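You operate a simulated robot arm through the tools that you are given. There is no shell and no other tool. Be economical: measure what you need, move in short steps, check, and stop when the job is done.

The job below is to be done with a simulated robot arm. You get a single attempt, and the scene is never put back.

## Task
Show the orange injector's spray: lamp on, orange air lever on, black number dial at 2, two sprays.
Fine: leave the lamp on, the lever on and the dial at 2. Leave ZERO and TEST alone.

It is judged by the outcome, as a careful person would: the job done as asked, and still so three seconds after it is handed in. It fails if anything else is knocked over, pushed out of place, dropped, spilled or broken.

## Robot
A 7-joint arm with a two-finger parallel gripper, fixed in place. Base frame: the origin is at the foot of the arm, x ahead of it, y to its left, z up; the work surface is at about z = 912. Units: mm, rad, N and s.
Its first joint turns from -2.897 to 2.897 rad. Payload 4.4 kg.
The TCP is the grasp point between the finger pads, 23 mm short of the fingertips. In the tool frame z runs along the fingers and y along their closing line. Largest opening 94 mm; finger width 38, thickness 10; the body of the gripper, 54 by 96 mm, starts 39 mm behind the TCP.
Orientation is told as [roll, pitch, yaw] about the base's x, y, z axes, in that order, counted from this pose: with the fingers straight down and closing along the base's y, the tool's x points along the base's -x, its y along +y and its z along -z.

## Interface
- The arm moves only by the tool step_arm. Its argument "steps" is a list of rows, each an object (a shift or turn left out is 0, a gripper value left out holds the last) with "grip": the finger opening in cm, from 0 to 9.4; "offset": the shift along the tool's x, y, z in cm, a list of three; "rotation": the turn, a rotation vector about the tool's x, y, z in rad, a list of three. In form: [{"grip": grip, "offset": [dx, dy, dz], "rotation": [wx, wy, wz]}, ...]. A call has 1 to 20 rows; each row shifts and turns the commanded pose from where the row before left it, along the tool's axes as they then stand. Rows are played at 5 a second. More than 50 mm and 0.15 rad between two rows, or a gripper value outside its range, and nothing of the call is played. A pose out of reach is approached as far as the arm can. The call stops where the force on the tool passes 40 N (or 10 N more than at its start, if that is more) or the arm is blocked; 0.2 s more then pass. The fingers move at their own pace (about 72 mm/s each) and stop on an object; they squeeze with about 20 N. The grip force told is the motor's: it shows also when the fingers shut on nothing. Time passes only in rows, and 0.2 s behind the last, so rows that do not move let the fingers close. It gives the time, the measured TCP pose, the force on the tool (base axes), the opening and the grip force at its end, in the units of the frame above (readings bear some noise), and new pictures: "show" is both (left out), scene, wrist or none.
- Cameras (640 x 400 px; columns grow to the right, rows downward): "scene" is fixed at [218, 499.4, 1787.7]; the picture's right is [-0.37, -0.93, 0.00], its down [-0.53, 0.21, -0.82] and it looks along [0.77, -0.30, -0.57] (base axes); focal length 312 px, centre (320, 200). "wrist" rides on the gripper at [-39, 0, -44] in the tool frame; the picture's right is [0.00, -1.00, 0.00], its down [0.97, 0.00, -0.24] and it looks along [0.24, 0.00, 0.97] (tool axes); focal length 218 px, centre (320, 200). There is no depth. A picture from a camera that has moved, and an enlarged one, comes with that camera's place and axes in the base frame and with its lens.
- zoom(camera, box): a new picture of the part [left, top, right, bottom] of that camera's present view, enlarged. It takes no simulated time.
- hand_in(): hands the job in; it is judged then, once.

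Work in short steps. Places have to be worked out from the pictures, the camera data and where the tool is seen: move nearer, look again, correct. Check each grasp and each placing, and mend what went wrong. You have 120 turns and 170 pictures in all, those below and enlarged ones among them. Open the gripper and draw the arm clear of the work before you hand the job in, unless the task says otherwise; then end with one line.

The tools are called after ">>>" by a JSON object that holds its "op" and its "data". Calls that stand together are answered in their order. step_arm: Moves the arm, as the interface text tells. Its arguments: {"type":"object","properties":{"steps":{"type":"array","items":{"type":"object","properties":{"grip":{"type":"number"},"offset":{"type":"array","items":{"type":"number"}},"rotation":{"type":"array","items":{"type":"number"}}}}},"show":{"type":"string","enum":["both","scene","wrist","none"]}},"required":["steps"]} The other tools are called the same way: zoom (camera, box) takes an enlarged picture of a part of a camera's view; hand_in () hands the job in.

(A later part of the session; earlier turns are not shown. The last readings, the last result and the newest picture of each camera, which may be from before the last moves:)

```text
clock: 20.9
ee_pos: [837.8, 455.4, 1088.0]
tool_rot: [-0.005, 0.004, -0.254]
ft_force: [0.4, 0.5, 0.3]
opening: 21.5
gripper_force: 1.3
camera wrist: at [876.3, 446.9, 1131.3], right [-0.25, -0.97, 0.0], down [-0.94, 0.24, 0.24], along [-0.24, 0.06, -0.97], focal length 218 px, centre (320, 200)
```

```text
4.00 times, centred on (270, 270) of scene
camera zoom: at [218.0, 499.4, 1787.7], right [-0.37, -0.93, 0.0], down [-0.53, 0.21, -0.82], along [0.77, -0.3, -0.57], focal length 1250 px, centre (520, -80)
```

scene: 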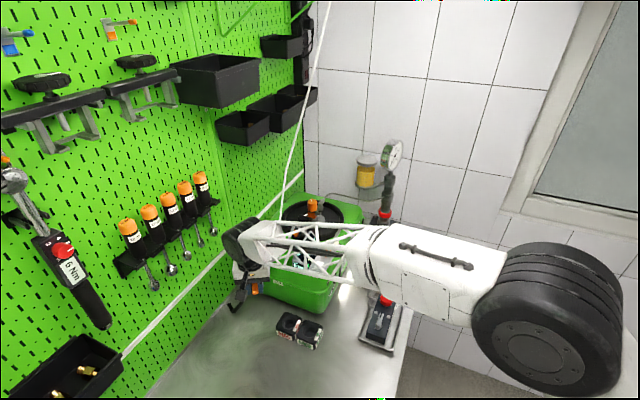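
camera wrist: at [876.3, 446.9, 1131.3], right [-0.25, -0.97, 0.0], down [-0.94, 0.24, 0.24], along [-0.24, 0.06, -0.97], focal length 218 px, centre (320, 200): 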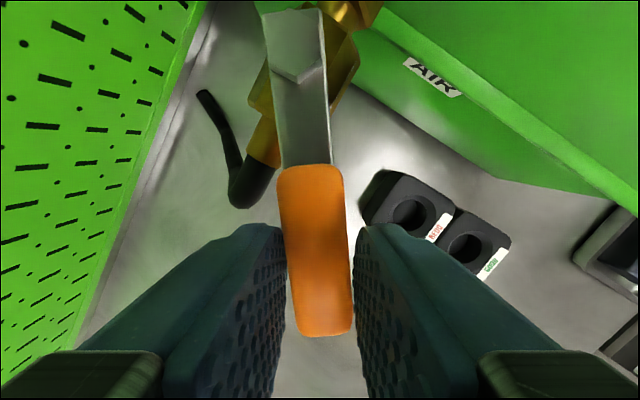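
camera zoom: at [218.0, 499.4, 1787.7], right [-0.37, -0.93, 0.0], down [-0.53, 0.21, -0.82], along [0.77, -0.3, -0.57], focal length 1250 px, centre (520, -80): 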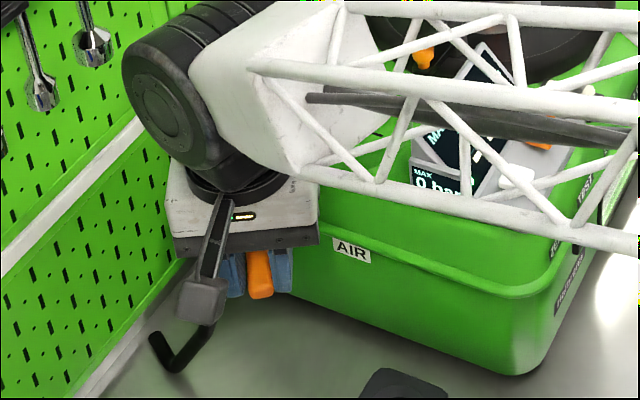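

>>> {"op": "step_arm", "data": {"steps": [{"offset": [-0.05, 0.74, 0], "rotation": [0, 0, 0.13]}, {"offset": [-0.05, 0.74, 0], "rotation": [0, 0, 0.13]}, {"offset": [-0.05, 0.74, 0], "rotation": [0, 0, 0.13]}, {"offset": [-0.05, 0.74, 0], "rotation": [0, 0, 0.13]}, {"offset": [-0.03, 0.5, 0], "rotation": [0, 0, 0.09]}], "show": "wrist"}}

```text
clock: 22.1
ee_pos: [856.7, 485.2, 1087.0]
tool_rot: [-0.005, -0.001, -0.866]
ft_force: [6.7, 5.3, -0.7]
opening: 22.2
gripper_force: 15.8
camera wrist: at [882.2, 456.0, 1130.6], right [-0.76, -0.65, 0.01], down [-0.63, 0.74, 0.24], along [-0.16, 0.18, -0.97], focal length 218 px, centre (320, 200)
```

wrist: 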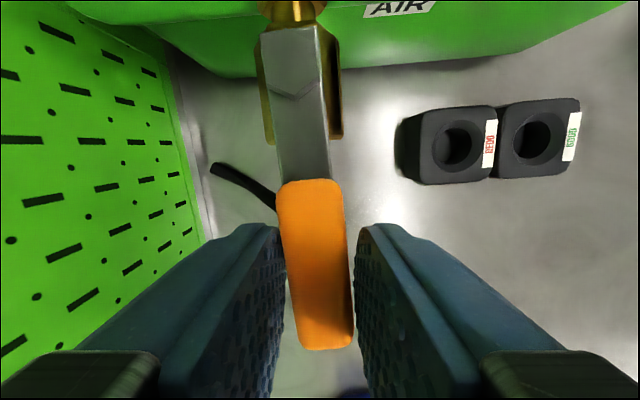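

The handle is almost along the pipe; I push a little further to the stop.

>>> {"op": "step_arm", "data": {"steps": [{"offset": [0, 0.4, 0], "rotation": [0, 0, 0.05]}, {"offset": [0, 0.4, 0], "rotation": [0, 0, 0.04]}, {}], "show": "wrist"}}

```text
clock: 22.9
ee_pos: [861.0, 490.5, 1086.8]
tool_rot: [-0.008, 0.001, -0.955]
ft_force: [-13.1, -24.6, 0.0]
opening: 31.7
gripper_force: 12.3
camera wrist: at [885.4, 458.0, 1130.6], right [-0.82, -0.58, 0.01], down [-0.56, 0.79, 0.24], along [-0.14, 0.19, -0.97], focal length 218 px, centre (320, 200)
```

wrist: 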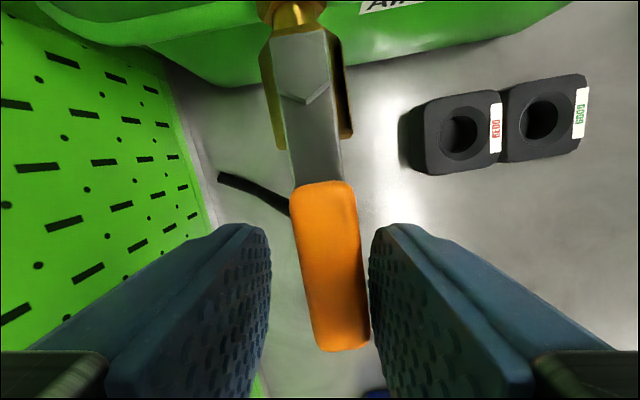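

The handle has reached its stop (28 N) and lies over the pipe. I release and rise.

>>> {"op": "step_arm", "data": {"steps": [{"grip": 3.6, "offset": [0, -0.5, 0]}, {}, {"offset": [0, 0, -4]}, {"offset": [0, 0, -4.5]}, {"offset": [0, 0, -4.5]}, {"rotation": [0, 0, -0.13]}, {"rotation": [0, 0, -0.13]}, {"rotation": [0, 0, -0.13]}, {"rotation": [0, 0, -0.13]}, {"rotation": [0, 0, -0.13]}, {"rotation": [0, 0, -0.13]}, {"rotation": [0, 0, -0.13]}]}}

>>> {"op": "zoom", "data": {"camera": "scene", "box": [220, 200, 340, 320]}}

>>> {"op": "zoom", "data": {"camera": "wrist", "box": [220, 0, 520, 190]}}

```text
clock: 25.4
ee_pos: [858.1, 489.8, 1216.9]
tool_rot: [-0.005, 0.005, -0.042]
ft_force: [-0.2, -0.2, 0.1]
opening: 36.0
gripper_force: 0.1
camera wrist: at [898.3, 487.9, 1260.4], right [-0.04, -1.0, 0.0], down [-0.97, 0.04, 0.24], along [-0.24, 0.01, -0.97], focal length 218 px, centre (320, 200)
```

scene: 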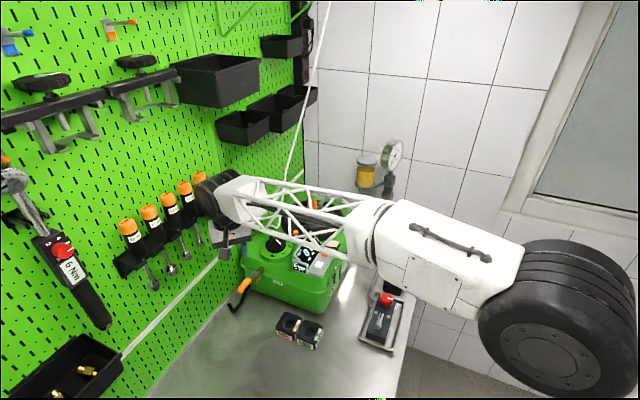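
wrist: 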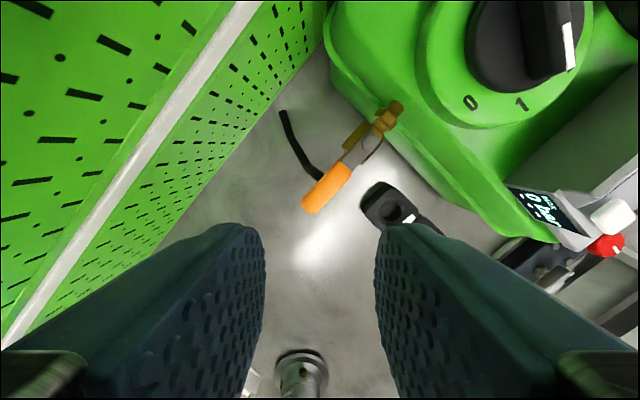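

```text
3.33 times, centred on (280, 260) of scene
camera zoom: at [218.0, 499.4, 1787.7], right [-0.37, -0.93, 0.0], down [-0.53, 0.21, -0.82], along [0.77, -0.3, -0.57], focal length 1041 px, centre (453, 0)
```

zoom: 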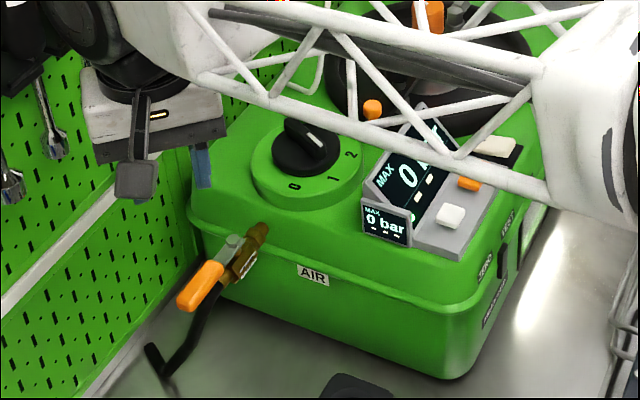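

```text
2.11 times, centred on (370, 95) of wrist
camera zoom: at [898.3, 487.9, 1260.4], right [-0.04, -1.0, 0.0], down [-0.97, 0.04, 0.24], along [-0.24, 0.01, -0.97], focal length 460 px, centre (215, 421)
```

zoom: 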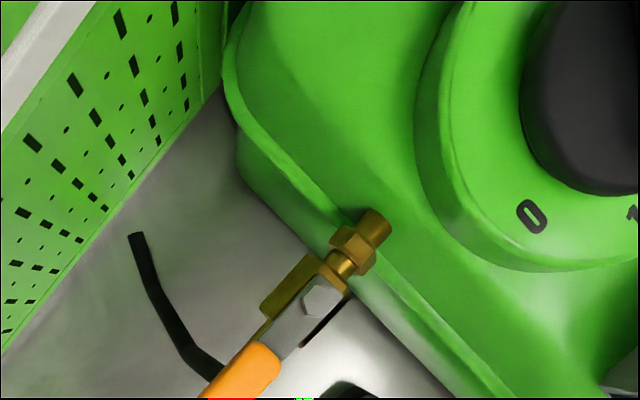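

Air lever is on (86° turned, in line with the pipe). Next I look at the dial from above.

>>> {"op": "step_arm", "data": {"steps": [{"offset": [-1, -3.2, -0.3], "rotation": [0, 0, -0.04]}, {"offset": [-1, -3.2, -0.3]}, {"offset": [-1, -3.2, -0.3]}, {"offset": [-1, -3.2, -0.3]}, {}]}}

>>> {"op": "zoom", "data": {"camera": "wrist", "box": [220, 20, 420, 220]}}

```text
clock: 26.6
ee_pos: [895.0, 362.1, 1230.8]
tool_rot: [-0.002, 0.006, -0.004]
ft_force: [0.2, -0.5, 0.6]
opening: 36.0
gripper_force: 0.1
camera wrist: at [935.6, 362.3, 1274.3], right [0.0, -1.0, 0.0], down [-0.97, 0.0, 0.24], along [-0.24, 0.0, -0.97], focal length 218 px, centre (320, 200)
```

scene: 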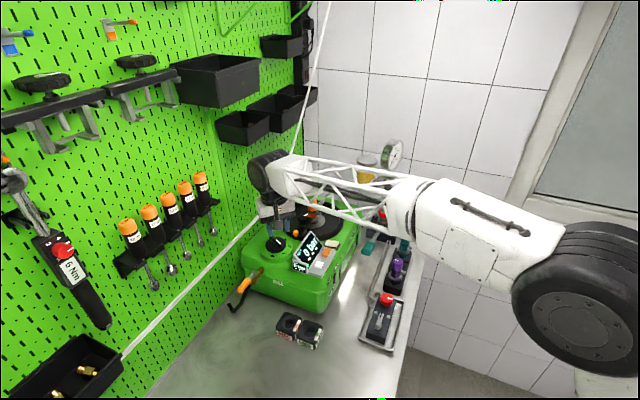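
wrist: 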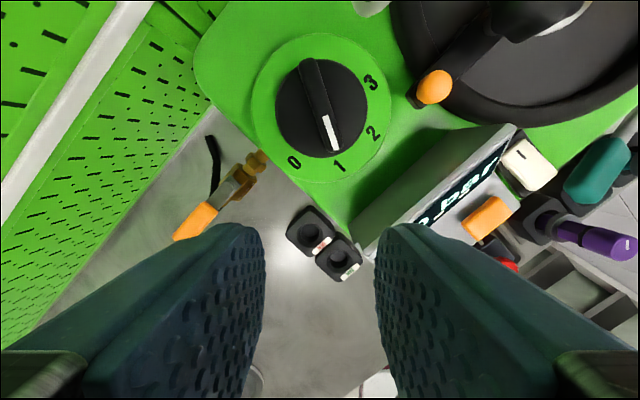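

```text
2.00 times, centred on (320, 120) of wrist
camera zoom: at [935.6, 362.3, 1274.3], right [0.0, -1.0, 0.0], down [-0.97, 0.0, 0.24], along [-0.24, 0.0, -0.97], focal length 436 px, centre (320, 360)
```

zoom: 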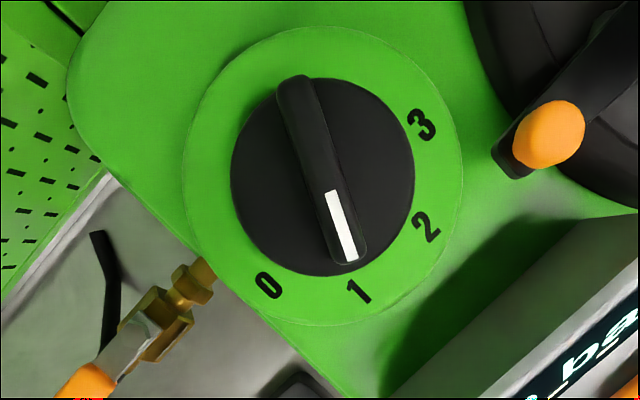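

The dial is clearly at 1 (bar mark points to "1", "2" is 45° counter-clockwise from above). Bar centre ≈ (959,361), top z≈1127. I'll push the bar's near end with the closed fingertips' front corner; first go beside it.

>>> {"op": "step_arm", "data": {"steps": [{"grip": 0, "offset": [-1.1, 0.8, 1.5]}, {"offset": [-1, 0.7, 1.5]}, {"offset": [-1, 0.6, 2]}, {"offset": [0, 0, 2]}, {"offset": [0, 0, 1.3]}, {"offset": [0, 0, 1.1]}]}}

>>> {"op": "zoom", "data": {"camera": "scene", "box": [230, 200, 330, 290]}}

```text
clock: 28.1
ee_pos: [926.2, 381.3, 1135.2]
tool_rot: [-0.003, 0.003, -0.004]
ft_force: [0.4, -0.6, -0.8]
opening: 0.0
gripper_force: 20.2
camera wrist: at [966.8, 381.7, 1179.0], right [0.0, -1.0, 0.0], down [-0.97, 0.0, 0.24], along [-0.24, 0.0, -0.97], focal length 218 px, centre (320, 200)
```

scene: 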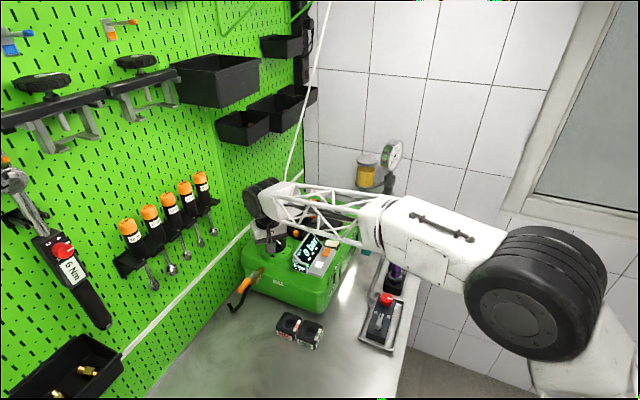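
wrist: 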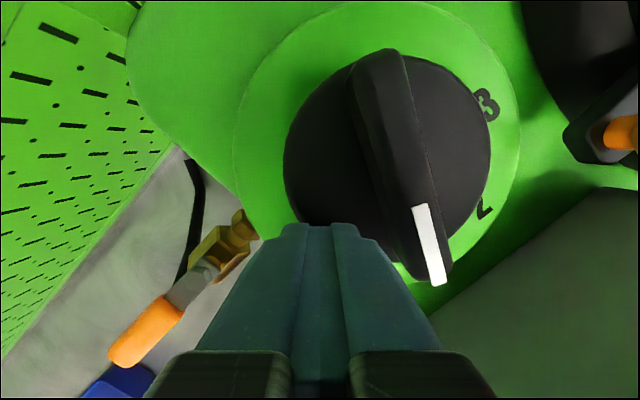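

```text
4.44 times, centred on (280, 245) of scene
camera zoom: at [218.0, 499.4, 1787.7], right [-0.37, -0.93, 0.0], down [-0.53, 0.21, -0.82], along [0.77, -0.3, -0.57], focal length 1389 px, centre (498, 0)
```

zoom: 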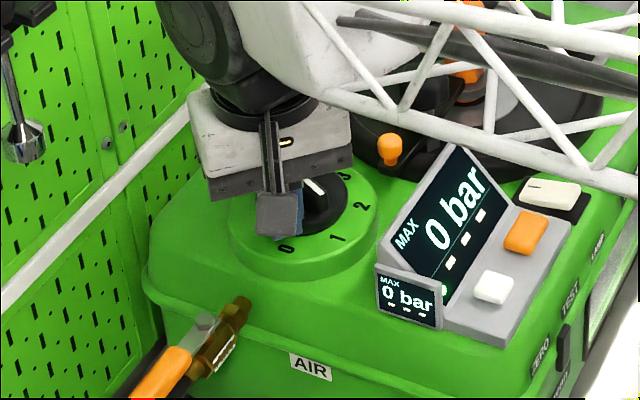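

Fingers are beside the bar, above the disc, no contact. I push toward −y in small steps.

>>> {"op": "step_arm", "data": {"steps": [{"offset": [0, -0.5, 0]}, {"offset": [0, -0.4, 0]}, {"offset": [0, -0.4, 0]}, {"offset": [0, -0.4, 0]}, {"offset": [0, -0.4, 0]}], "show": "wrist"}}

```text
clock: 29.2
ee_pos: [926.0, 359.0, 1135.2]
tool_rot: [-0.003, 0.005, -0.006]
ft_force: [-0.4, -1.2, -0.3]
opening: 0.2
gripper_force: 20.2
camera wrist: at [966.2, 359.5, 1178.8], right [0.0, -1.0, 0.0], down [-0.97, 0.01, 0.24], along [-0.24, 0.0, -0.97], focal length 218 px, centre (320, 200)
```

wrist: 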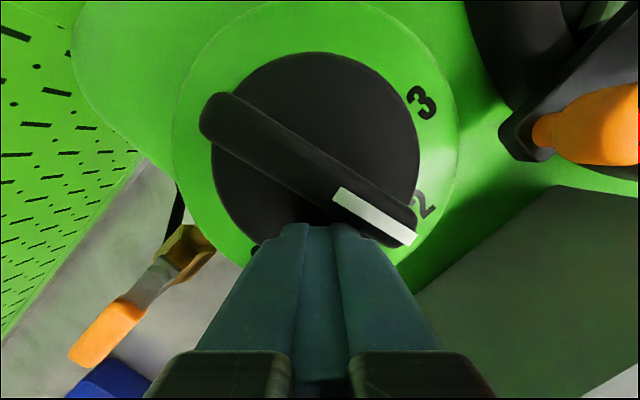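

The bar now points at 2. I back away and check from above.

>>> {"op": "step_arm", "data": {"steps": [{"offset": [0, 0.8, 0]}, {"offset": [0, 0.8, -1.5]}, {"offset": [1, -0.5, -4]}, {"offset": [2, -1.1, -4]}], "show": "wrist"}}

>>> {"op": "zoom", "data": {"camera": "wrist", "box": [220, 20, 420, 220]}}

```text
clock: 30.2
ee_pos: [895.7, 360.0, 1228.5]
tool_rot: [-0.005, 0.004, -0.002]
ft_force: [0.7, 0.0, -0.7]
opening: 0.0
gripper_force: 20.3
camera wrist: at [936.0, 360.1, 1272.0], right [0.0, -1.0, 0.0], down [-0.97, 0.0, 0.25], along [-0.25, 0.0, -0.97], focal length 218 px, centre (320, 200)
```

wrist: 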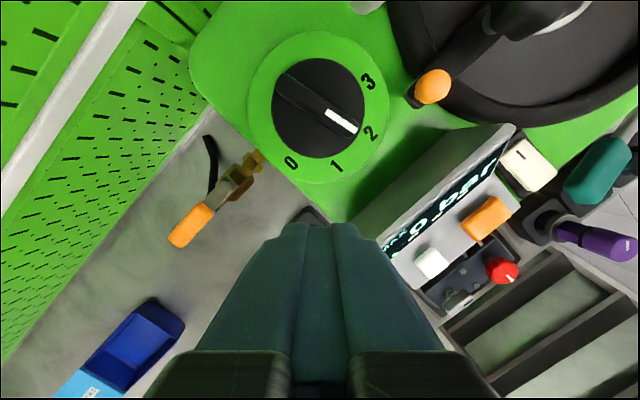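

```text
2.00 times, centred on (320, 120) of wrist
camera zoom: at [936.0, 360.1, 1272.0], right [0.0, -1.0, 0.0], down [-0.97, 0.0, 0.25], along [-0.25, 0.0, -0.97], focal length 436 px, centre (320, 360)
```

zoom: 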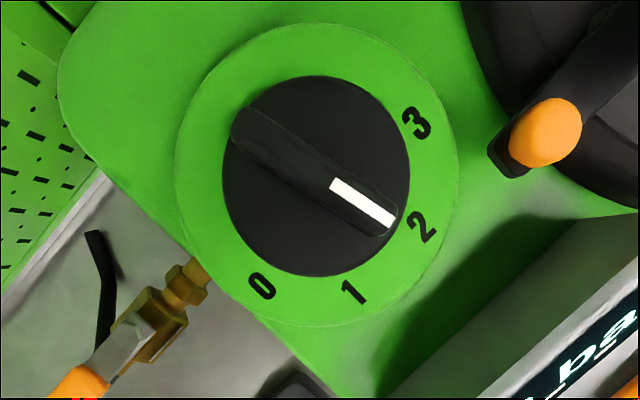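

Dial is exactly at 2. Now the injector: I look at the clamp from a low forward angle to see that it is truly seated before pumping.

>>> {"op": "step_arm", "data": {"steps": [{"offset": [1, -4, -2]}, {"offset": [1, -5, -1]}, {"offset": [0, -4.5, 0]}, {"rotation": [0, -0.15, 0]}, {"rotation": [0, -0.15, 0]}, {"rotation": [0, -0.15, 0]}, {"rotation": [0, -0.15, 0]}, {"rotation": [0, -0.15, 0]}, {"rotation": [0, -0.15, 0]}, {"rotation": [0, -0.15, 0]}, {"rotation": [0, -0.1, 0]}], "show": "wrist"}}

>>> {"op": "zoom", "data": {"camera": "wrist", "box": [200, 80, 440, 240]}}

```text
refused: row 2 steps farther than a row can; nothing moved
```

```text
2.50 times, centred on (320, 160) of wrist
camera zoom: at [936.0, 360.1, 1272.0], right [0.0, -1.0, 0.0], down [-0.97, 0.0, 0.25], along [-0.25, 0.0, -0.97], focal length 546 px, centre (320, 300)
```

zoom: 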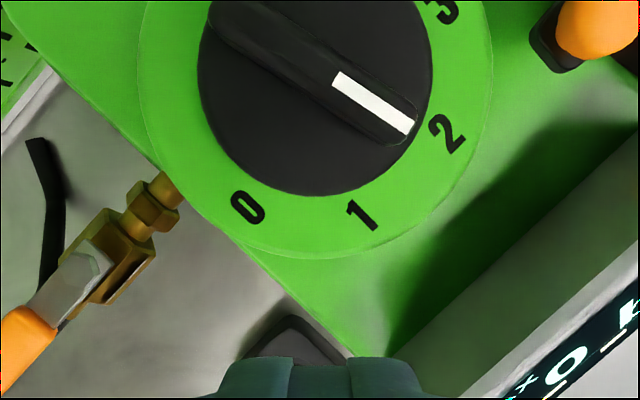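

A row was too long; I repeat with shorter rows.

>>> {"op": "step_arm", "data": {"steps": [{"offset": [1, -4, -2]}, {"offset": [1, -4.5, -1]}, {"offset": [0, -4.5, 0]}, {"rotation": [0, -0.148, 0]}, {"rotation": [0, -0.148, 0]}, {"rotation": [0, -0.148, 0]}, {"rotation": [0, -0.148, 0]}, {"rotation": [0, -0.148, 0]}, {"rotation": [0, -0.148, 0]}, {"rotation": [0, -0.148, 0]}, {"rotation": [0, -0.12, 0]}], "show": "wrist"}}

>>> {"op": "zoom", "data": {"camera": "wrist", "box": [200, 80, 440, 240]}}

```text
clock: 32.6
ee_pos: [875.6, 231.4, 1262.0]
tool_rot: [-0.005, -1.153, 0.001]
ft_force: [0.1, 0.4, 0.4]
opening: 0.0
gripper_force: 20.4
camera wrist: at [852.8, 231.1, 1315.3], right [0.0, -1.0, 0.0], down [-0.61, 0.0, -0.79], along [0.79, 0.0, -0.61], focal length 218 px, centre (320, 200)
```

wrist: 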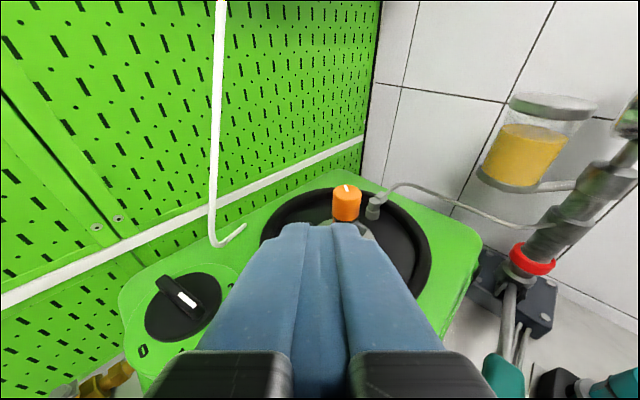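

```text
2.50 times, centred on (320, 160) of wrist
camera zoom: at [852.8, 231.1, 1315.3], right [0.0, -1.0, 0.0], down [-0.61, 0.0, -0.79], along [0.79, 0.0, -0.61], focal length 546 px, centre (320, 300)
```

zoom: 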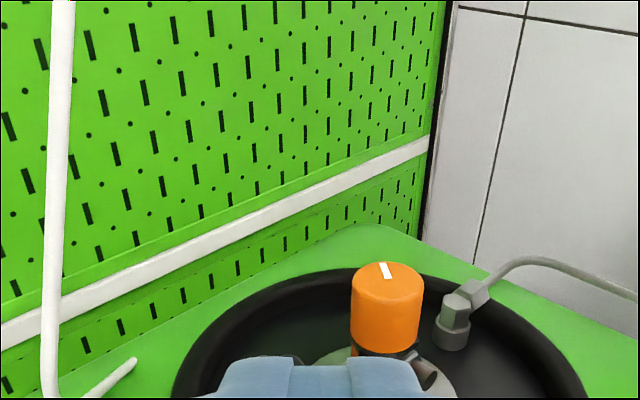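

Open fingers and lower to see the clamp between them.

>>> {"op": "step_arm", "data": {"steps": [{"grip": 9.4, "offset": [2.4, 0, 0.3]}, {"offset": [2.4, 0, 0.3]}, {"offset": [2.4, 0, 0.3]}, {}], "show": "wrist"}}

>>> {"op": "zoom", "data": {"camera": "wrist", "box": [220, 150, 420, 290]}}

```text
clock: 33.6
ee_pos: [856.0, 229.0, 1190.9]
tool_rot: [-0.008, -1.153, 0.006]
ft_force: [0.5, -0.6, 0.7]
opening: 94.0
gripper_force: 0.1
camera wrist: at [832.9, 229.9, 1244.2], right [0.0, -1.0, 0.0], down [-0.61, 0.0, -0.79], along [0.79, -0.01, -0.61], focal length 218 px, centre (320, 200)
```

wrist: 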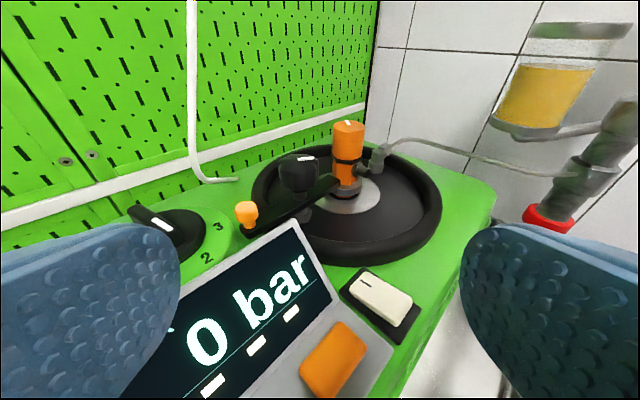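

```text
2.86 times, centred on (320, 220) of wrist
camera zoom: at [832.9, 229.9, 1244.2], right [0.0, -1.0, 0.0], down [-0.61, 0.0, -0.79], along [0.79, -0.01, -0.61], focal length 624 px, centre (320, 143)
```

zoom: 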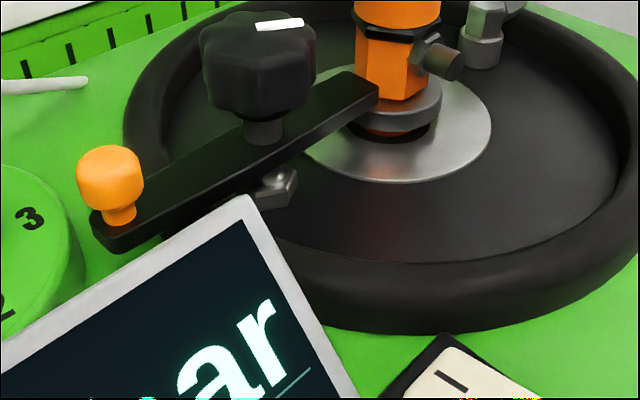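

Clamp arm sits on the injector collar. Now I study the pump (teal lever) in the scene view.

>>> {"op": "zoom", "data": {"camera": "scene", "box": [340, 130, 430, 270]}}

>>> {"op": "step_arm", "data": {"steps": [{"offset": [-2.5, -3.5, 0]}, {"offset": [-2.5, -3.5, 0]}, {"offset": [0, -4.5, 0]}, {"offset": [0, -4.5, 0]}, {"offset": [0, -4.5, 0]}]}}

>>> {"op": "zoom", "data": {"camera": "wrist", "box": [260, 80, 480, 280]}}

```text
2.86 times, centred on (385, 200) of scene
camera zoom: at [218.0, 499.4, 1787.7], right [-0.37, -0.93, 0.0], down [-0.53, 0.21, -0.82], along [0.77, -0.3, -0.57], focal length 893 px, centre (134, 200)
```

zoom: 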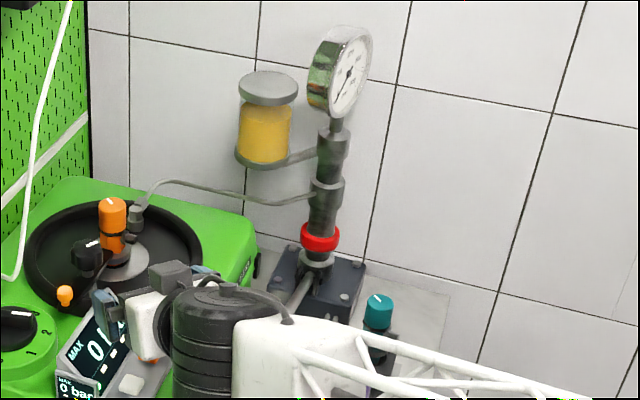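

```text
clock: 34.9
ee_pos: [874.2, 21.0, 1236.4]
tool_rot: [-0.009, -1.152, 0.005]
ft_force: [-0.5, 0.5, 0.1]
opening: 94.1
gripper_force: 0.1
camera wrist: at [851.1, 20.7, 1289.2], right [0.0, -1.0, 0.0], down [-0.61, 0.0, -0.79], along [0.79, -0.01, -0.61], focal length 218 px, centre (320, 200)
```

scene: 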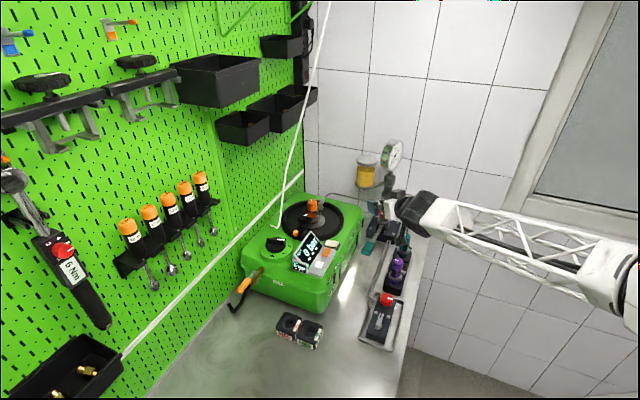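
wrist: 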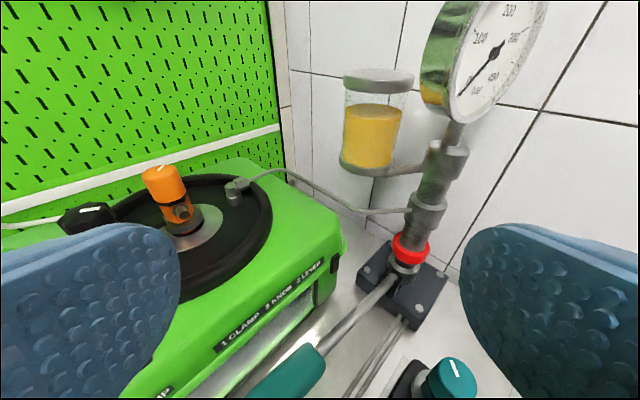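

```text
2.00 times, centred on (370, 180) of wrist
camera zoom: at [851.1, 20.7, 1289.2], right [0.0, -1.0, 0.0], down [-0.61, 0.0, -0.79], along [0.79, -0.01, -0.61], focal length 436 px, centre (220, 240)
```

zoom: 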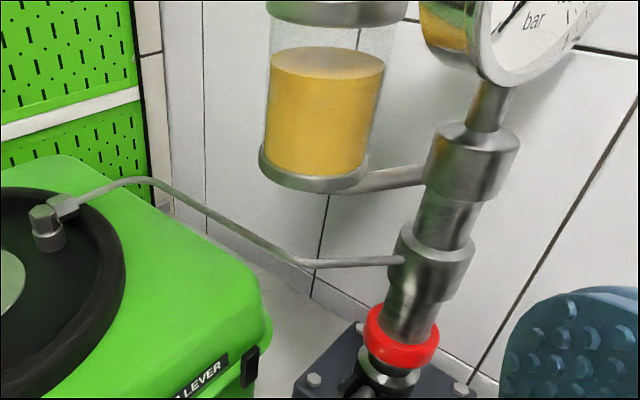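

The pump lever rises from its base pivot to the teal handle at ≈(907,52,1033); it must be stroked down. I go vertical above the handle, closed fingers, yaw 1.2 to keep clear of box and rack.

>>> {"op": "step_arm", "data": {"steps": [{"grip": 0, "rotation": [0, 0.145, 0]}, {"rotation": [0, 0.145, 0]}, {"rotation": [0, 0.145, 0]}, {"rotation": [0, 0.145, 0]}, {"rotation": [0, 0.145, 0]}, {"rotation": [0, 0.145, 0]}, {"rotation": [0, 0.145, 0]}, {"rotation": [0, 0.14, 0]}, {"offset": [-1.7, 1.5, 2.5]}, {"offset": [-1.6, 1.5, 2.5]}, {"rotation": [0, 0, -0.149]}, {"rotation": [0, 0, -0.149]}, {"rotation": [0, 0, -0.149]}, {"rotation": [0, 0, -0.149]}, {"rotation": [0, 0, -0.149]}, {"rotation": [0, 0, -0.149]}, {"rotation": [0, 0, -0.149]}, {"rotation": [0, 0, -0.149]}]}}

>>> {"op": "zoom", "data": {"camera": "scene", "box": [330, 180, 450, 300]}}

```text
clock: 38.6
ee_pos: [907.1, 54.8, 1187.7]
tool_rot: [0.002, 0.005, 1.191]
ft_force: [-0.7, 0.8, 0.0]
opening: 0.0
gripper_force: 20.0
camera wrist: at [923.8, 91.5, 1231.3], right [0.93, -0.37, 0.0], down [-0.36, -0.9, 0.24], along [-0.09, -0.23, -0.97], focal length 218 px, centre (320, 200)
```

scene: 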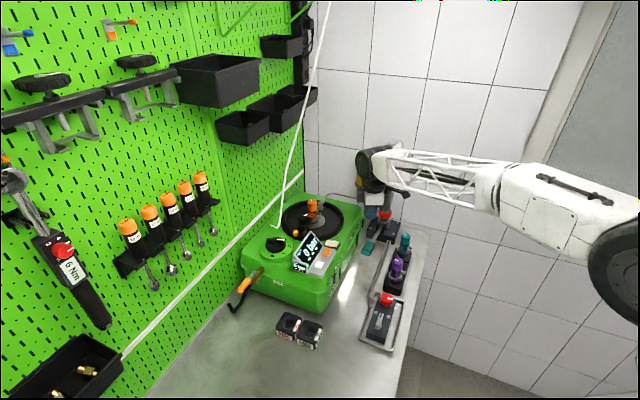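
wrist: 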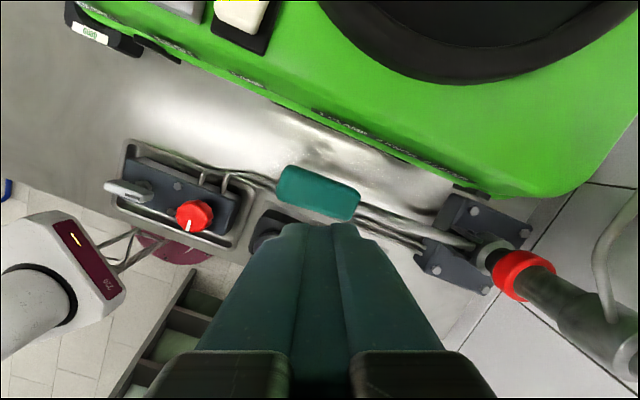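

```text
3.33 times, centred on (390, 240) of scene
camera zoom: at [218.0, 499.4, 1787.7], right [-0.37, -0.93, 0.0], down [-0.53, 0.21, -0.82], along [0.77, -0.3, -0.57], focal length 1041 px, centre (87, 67)
```

zoom: 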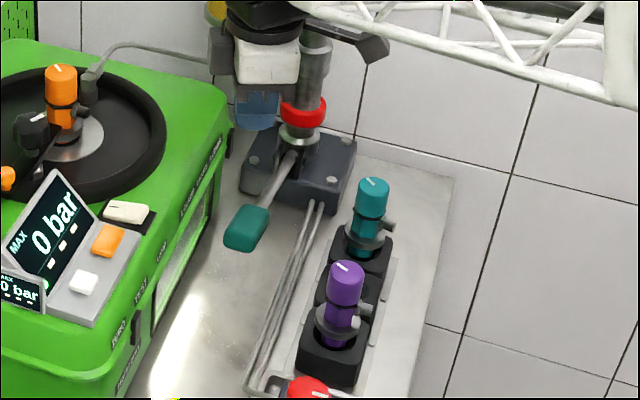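

Handle is directly under the tool. I descend to just above, then push down in 1 cm steps.

>>> {"op": "step_arm", "data": {"steps": [{"offset": [0, 0, 4]}, {"offset": [0, 0, 4]}, {"offset": [0, 0, 2]}, {"offset": [0, 0, 1]}, {"offset": [0, 0, 1]}, {"offset": [0, 0, 1]}, {"offset": [0, 0, 1]}]}}

>>> {"op": "zoom", "data": {"camera": "scene", "box": [300, 180, 420, 280]}}

```text
clock: 40.2
ee_pos: [906.5, 56.3, 1046.3]
tool_rot: [0.001, 0.005, 1.188]
ft_force: [-1.5, -0.3, 0.5]
opening: 0.0
gripper_force: 20.1
camera wrist: at [922.9, 91.8, 1090.9], right [0.93, -0.37, 0.0], down [-0.36, -0.9, 0.24], along [-0.09, -0.23, -0.97], focal length 218 px, centre (320, 200)
```

scene: 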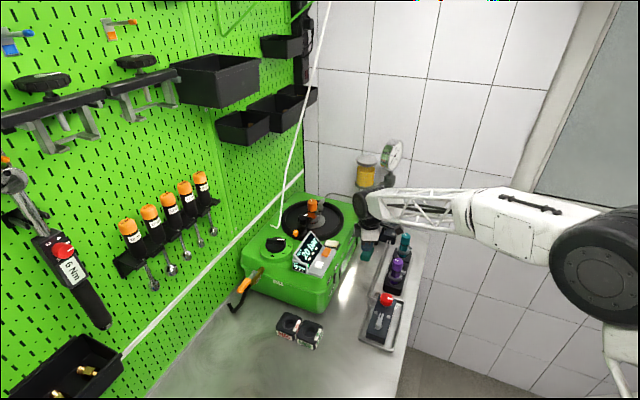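
wrist: 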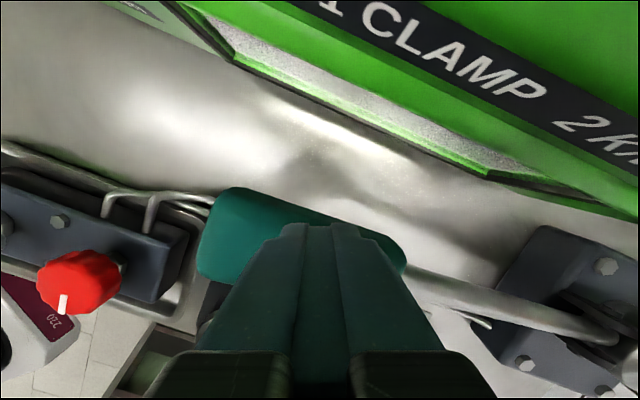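

```text
4.00 times, centred on (360, 230) of scene
camera zoom: at [218.0, 499.4, 1787.7], right [-0.37, -0.93, 0.0], down [-0.53, 0.21, -0.82], along [0.77, -0.3, -0.57], focal length 1250 px, centre (160, 80)
```

zoom: 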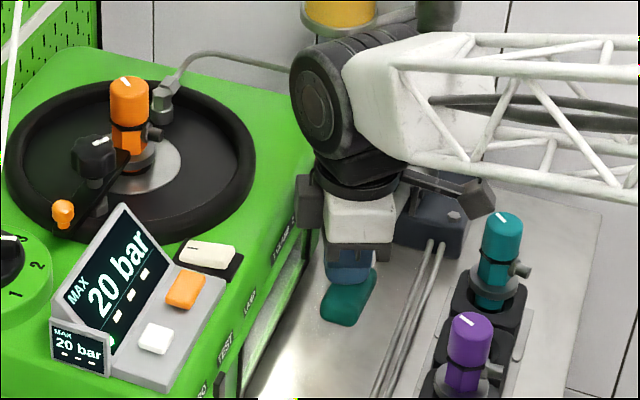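

The display rose to 20 bar: the pump lever is being pressed. I continue the stroke.

>>> {"op": "step_arm", "data": {"steps": [{"offset": [0, 0, 1]}, {"offset": [0, 0, 1]}, {"offset": [0, 0, 1]}], "show": "wrist"}}

>>> {"op": "zoom", "data": {"camera": "scene", "box": [290, 170, 410, 280]}}

```text
clock: 41.0
ee_pos: [907.3, 54.3, 1016.6]
tool_rot: [0.002, 0.006, 1.188]
ft_force: [-1.2, 1.7, 1.9]
opening: 0.0
gripper_force: 19.8
camera wrist: at [923.1, 90.1, 1059.8], right [0.93, -0.37, 0.0], down [-0.36, -0.9, 0.24], along [-0.09, -0.23, -0.97], focal length 218 px, centre (320, 200)
```

wrist: 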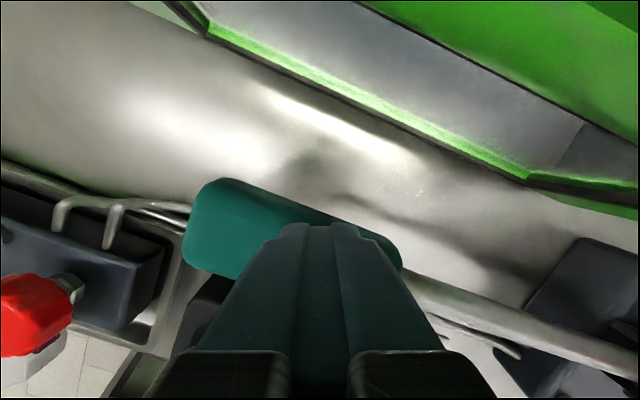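

```text
3.64 times, centred on (350, 225) of scene
camera zoom: at [218.0, 499.4, 1787.7], right [-0.37, -0.93, 0.0], down [-0.53, 0.21, -0.82], along [0.77, -0.3, -0.57], focal length 1136 px, centre (211, 109)
```

zoom: 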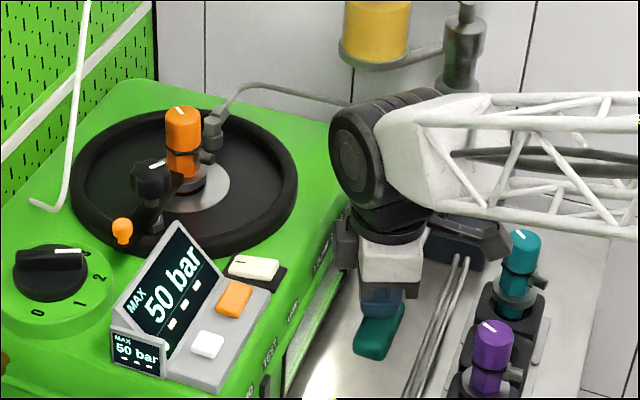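

50 bar now; I keep going down.

>>> {"op": "step_arm", "data": {"steps": [{"offset": [0, 0, 1]}, {"offset": [0, 0, 1]}, {"offset": [0, 0, 1]}], "show": "wrist"}}

>>> {"op": "zoom", "data": {"camera": "scene", "box": [290, 170, 410, 280]}}

```text
clock: 41.8
ee_pos: [907.5, 54.5, 999.8]
tool_rot: [-0.004, 0.004, 1.188]
ft_force: [4.4, 0.8, 5.7]
opening: 0.2
gripper_force: 20.6
stopped in row 3: the force on the tool passed its limit (the readings are from after the stop); the commanded pose is now the measured one
camera wrist: at [923.9, 90.8, 1043.6], right [0.93, -0.37, 0.0], down [-0.36, -0.9, 0.24], along [-0.09, -0.23, -0.97], focal length 218 px, centre (320, 200)
```

wrist: 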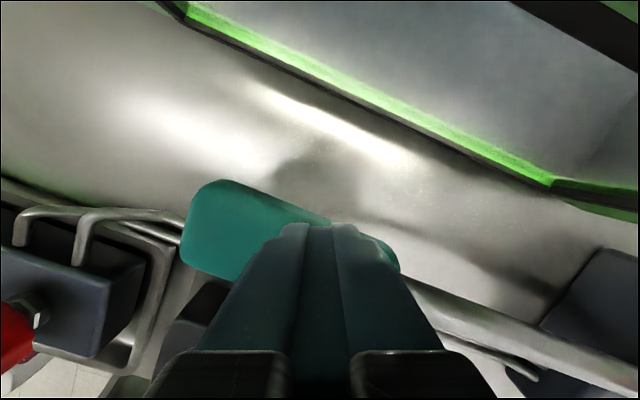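

```text
3.64 times, centred on (350, 225) of scene
camera zoom: at [218.0, 499.4, 1787.7], right [-0.37, -0.93, 0.0], down [-0.53, 0.21, -0.82], along [0.77, -0.3, -0.57], focal length 1136 px, centre (211, 109)
```

zoom: 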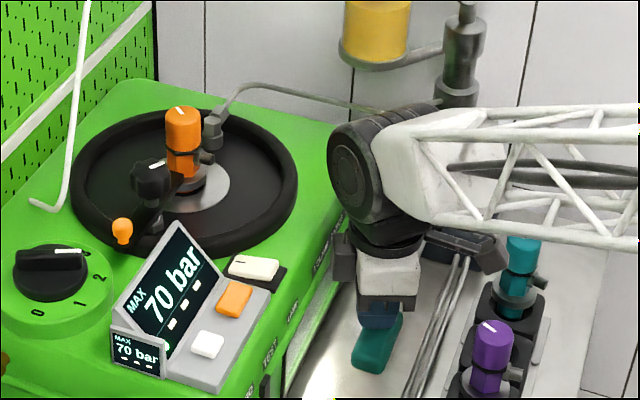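

It stopped at 70 bar from force. I push a little more to see whether this is the end of the stroke.

>>> {"op": "step_arm", "data": {"steps": [{"offset": [0, 0, 0.4]}, {"offset": [0, 0, 0.4]}, {"offset": [0, 0, 0.4]}], "show": "wrist"}}

>>> {"op": "zoom", "data": {"camera": "scene", "box": [290, 190, 390, 270]}}

```text
clock: 42.2
ee_pos: [907.3, 54.4, 1000.9]
tool_rot: [-0.005, 0.001, 1.189]
ft_force: [3.2, 1.1, 3.9]
opening: 0.0
gripper_force: 19.6
stopped in row 2: the force on the tool passed its limit (the readings are from after the stop); the commanded pose is now the measured one
camera wrist: at [924.5, 90.7, 1043.7], right [0.93, -0.37, 0.01], down [-0.36, -0.9, 0.24], along [-0.08, -0.23, -0.97], focal length 218 px, centre (320, 200)
```

wrist: 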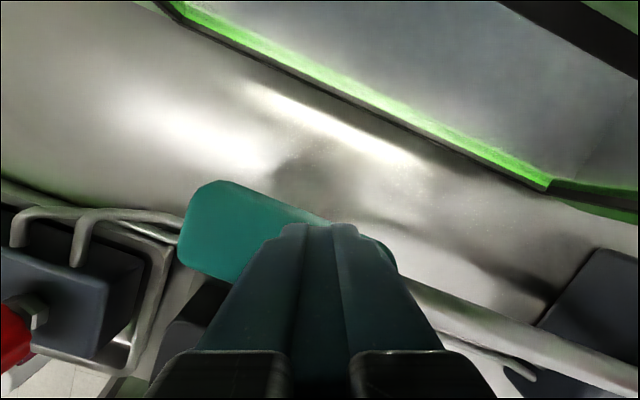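

```text
5.00 times, centred on (340, 230) of scene
camera zoom: at [218.0, 499.4, 1787.7], right [-0.37, -0.93, 0.0], down [-0.53, 0.21, -0.82], along [0.77, -0.3, -0.57], focal length 1562 px, centre (220, 50)
```

zoom: 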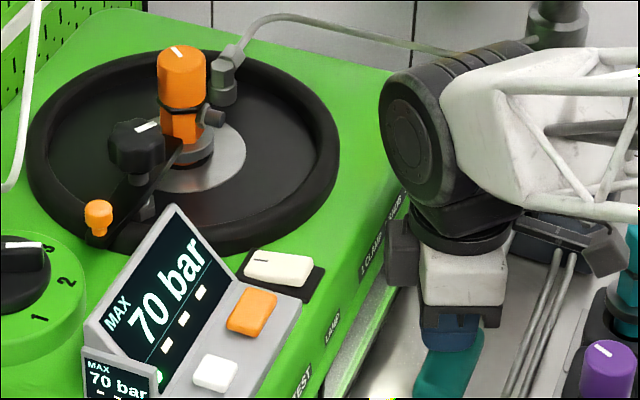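

>>> {"op": "zoom", "data": {"camera": "wrist", "box": [240, 0, 640, 230]}}

>>> {"op": "zoom", "data": {"camera": "scene", "box": [345, 130, 425, 260]}}

```text
1.60 times, centred on (440, 115) of wrist
camera zoom: at [924.5, 90.7, 1043.7], right [0.93, -0.37, 0.01], down [-0.36, -0.9, 0.24], along [-0.08, -0.23, -0.97], focal length 349 px, centre (128, 336)
```

zoom: 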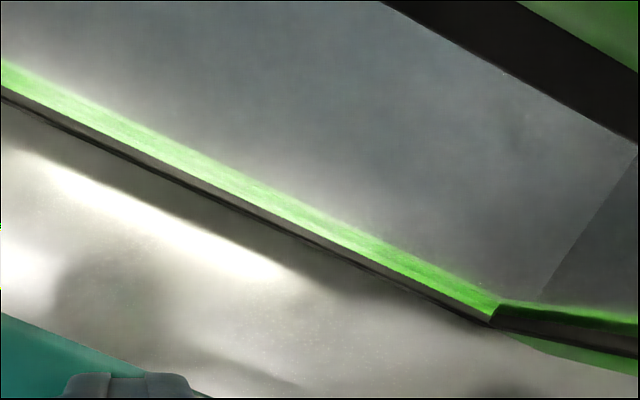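

```text
3.08 times, centred on (385, 195) of scene
camera zoom: at [218.0, 499.4, 1787.7], right [-0.37, -0.93, 0.0], down [-0.53, 0.21, -0.82], along [0.77, -0.3, -0.57], focal length 961 px, centre (120, 215)
```

zoom: 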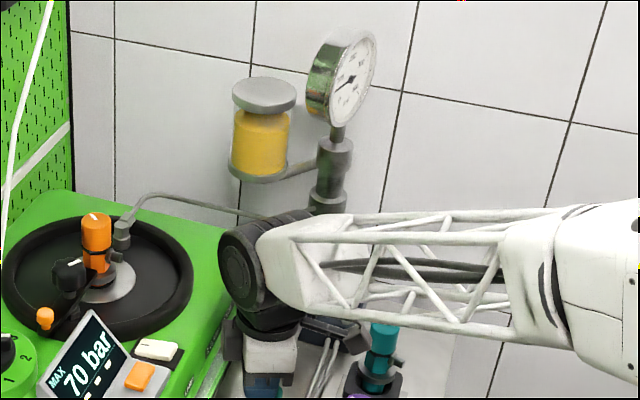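

Stuck with no lateral load, likely end of stroke. I raise to let the lever come back and watch the pressure.

>>> {"op": "step_arm", "data": {"steps": [{"offset": [0, 0, -1.5]}, {"offset": [0, 0, -2]}, {"offset": [0, 0, -2]}, {"offset": [0, 0, -2]}, {}], "show": "wrist"}}

>>> {"op": "zoom", "data": {"camera": "scene", "box": [290, 160, 430, 280]}}

```text
clock: 43.4
ee_pos: [907.6, 54.7, 1074.3]
tool_rot: [-0.005, 0.003, 1.189]
ft_force: [0.0, 0.4, -0.6]
opening: 0.0
gripper_force: 19.9
camera wrist: at [924.1, 91.1, 1117.5], right [0.93, -0.37, 0.01], down [-0.36, -0.9, 0.24], along [-0.09, -0.23, -0.97], focal length 218 px, centre (320, 200)
```

wrist: 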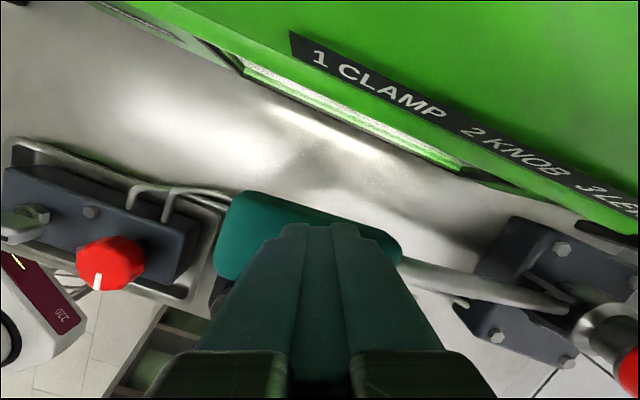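

```text
3.33 times, centred on (360, 220) of scene
camera zoom: at [218.0, 499.4, 1787.7], right [-0.37, -0.93, 0.0], down [-0.53, 0.21, -0.82], along [0.77, -0.3, -0.57], focal length 1041 px, centre (187, 133)
```

zoom: 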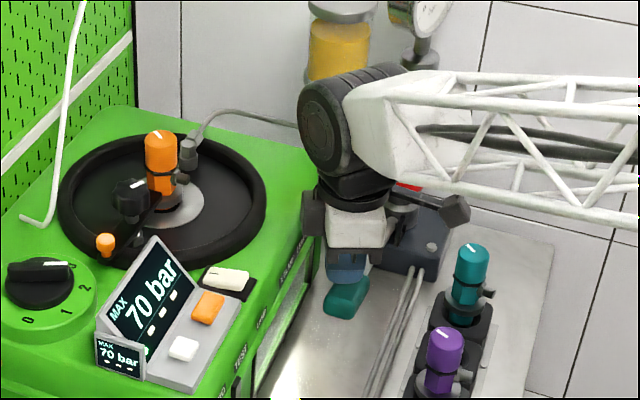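

>>> {"op": "zoom", "data": {"camera": "scene", "box": [365, 125, 415, 185]}}

>>> {"op": "zoom", "data": {"camera": "wrist", "box": [200, 0, 640, 250]}}

```text
6.67 times, centred on (390, 155) of scene
camera zoom: at [218.0, 499.4, 1787.7], right [-0.37, -0.93, 0.0], down [-0.53, 0.21, -0.82], along [0.77, -0.3, -0.57], focal length 2083 px, centre (-147, 500)
```

zoom: 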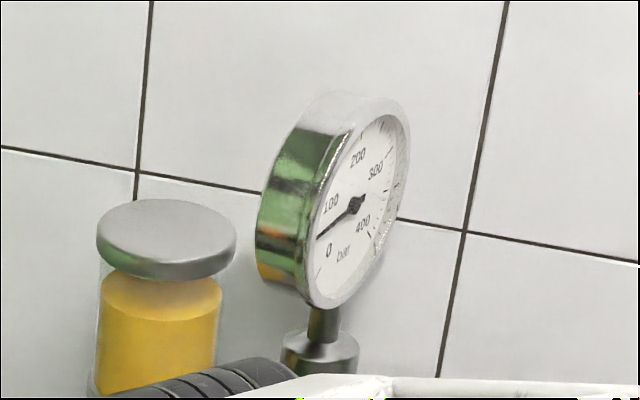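

```text
1.45 times, centred on (420, 125) of wrist
camera zoom: at [924.1, 91.1, 1117.5], right [0.93, -0.37, 0.01], down [-0.36, -0.9, 0.24], along [-0.09, -0.23, -0.97], focal length 318 px, centre (174, 309)
```

zoom: 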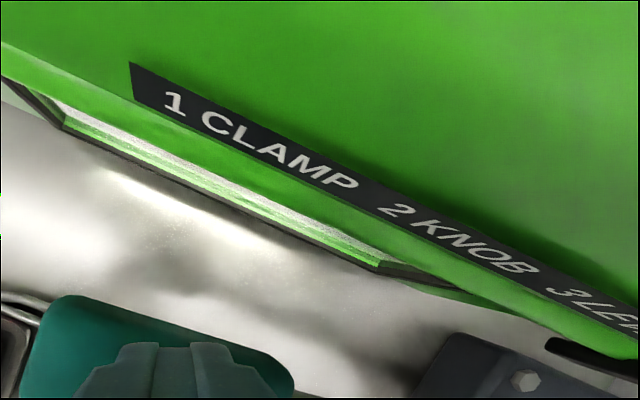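

The gauge still holds ~65 bar, so pressure builds up stroke by stroke until the injector opens. I make another stroke.

>>> {"op": "step_arm", "data": {"steps": [{"offset": [0, 0, 1.5]}, {"offset": [0, 0, 1.5]}, {"offset": [0, 0, 1.5]}, {"offset": [0, 0, 1.4]}, {"offset": [0, 0, 1.2]}], "show": "none"}}

>>> {"op": "zoom", "data": {"camera": "scene", "box": [290, 120, 430, 280]}}

```text
clock: 44.6
ee_pos: [909.9, 53.3, 1002.8]
tool_rot: [-0.005, 0.002, 1.188]
ft_force: [0.0, 1.7, 1.7]
opening: 0.0
gripper_force: 20.1
```

```text
2.50 times, centred on (360, 200) of scene
camera zoom: at [218.0, 499.4, 1787.7], right [-0.37, -0.93, 0.0], down [-0.53, 0.21, -0.82], along [0.77, -0.3, -0.57], focal length 781 px, centre (220, 200)
```

zoom: 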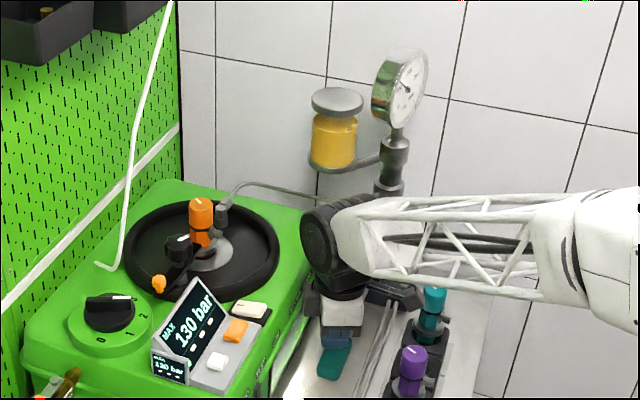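

130 bar. Another stroke.

>>> {"op": "step_arm", "data": {"steps": [{"offset": [0, 0, -2.4]}, {"offset": [0, 0, -2.4]}, {"offset": [0, 0, -2.2]}, {}, {"offset": [0, 0, 1.4]}, {"offset": [0, 0, 1.4]}, {"offset": [0, 0, 1.4]}, {"offset": [0, 0, 1.4]}, {"offset": [0, 0, 1.4]}], "show": "none"}}

>>> {"op": "zoom", "data": {"camera": "scene", "box": [290, 120, 430, 280]}}

```text
clock: 46.6
ee_pos: [908.2, 53.2, 1001.4]
tool_rot: [-0.005, 0.002, 1.189]
ft_force: [-1.1, 0.3, 2.8]
opening: 0.2
gripper_force: 20.4
```

```text
2.50 times, centred on (360, 200) of scene
camera zoom: at [218.0, 499.4, 1787.7], right [-0.37, -0.93, 0.0], down [-0.53, 0.21, -0.82], along [0.77, -0.3, -0.57], focal length 781 px, centre (220, 200)
```

zoom: 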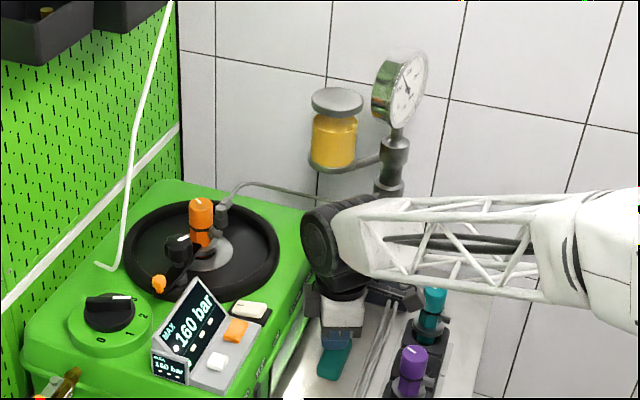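

MAX 160: possibly opened at about 160. I look at the gauge.

>>> {"op": "zoom", "data": {"camera": "scene", "box": [375, 130, 405, 165]}}

>>> {"op": "zoom", "data": {"camera": "scene", "box": [290, 220, 350, 280]}}

>>> {"op": "zoom", "data": {"camera": "wrist", "box": [0, 0, 640, 400]}}

```text
11.43 times, centred on (390, 148) of scene
camera zoom: at [218.0, 499.4, 1787.7], right [-0.37, -0.93, 0.0], down [-0.53, 0.21, -0.82], along [0.77, -0.3, -0.57], focal length 3571 px, centre (-480, 800)
```

zoom: 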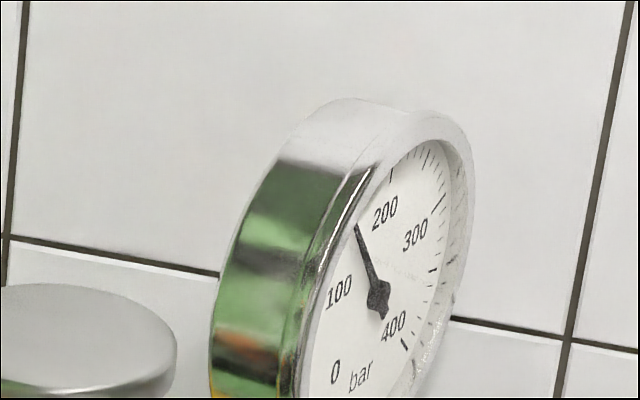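

```text
6.67 times, centred on (320, 250) of scene
camera zoom: at [218.0, 499.4, 1787.7], right [-0.37, -0.93, 0.0], down [-0.53, 0.21, -0.82], along [0.77, -0.3, -0.57], focal length 2083 px, centre (320, -133)
```

zoom: 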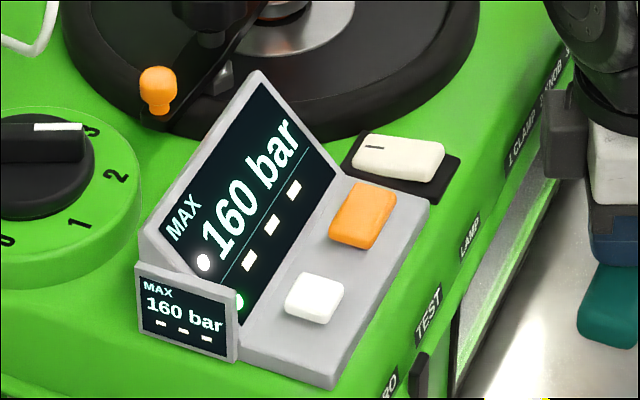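

```text
1.00 times, centred on (320, 200) of wrist
camera zoom: at [923.8, 90.2, 1046.1], right [0.93, -0.37, 0.01], down [-0.36, -0.9, 0.24], along [-0.09, -0.23, -0.97], focal length 218 px, centre (320, 200)
```

zoom: 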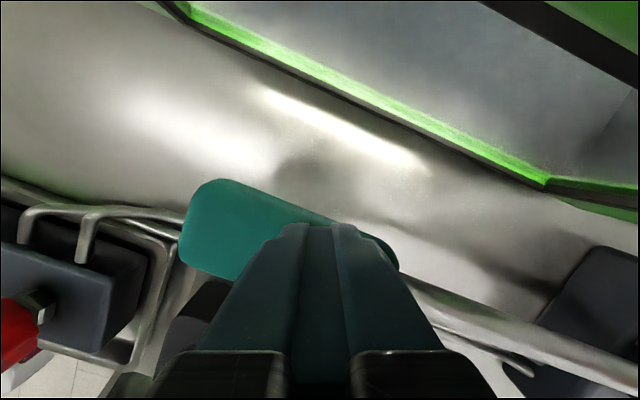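

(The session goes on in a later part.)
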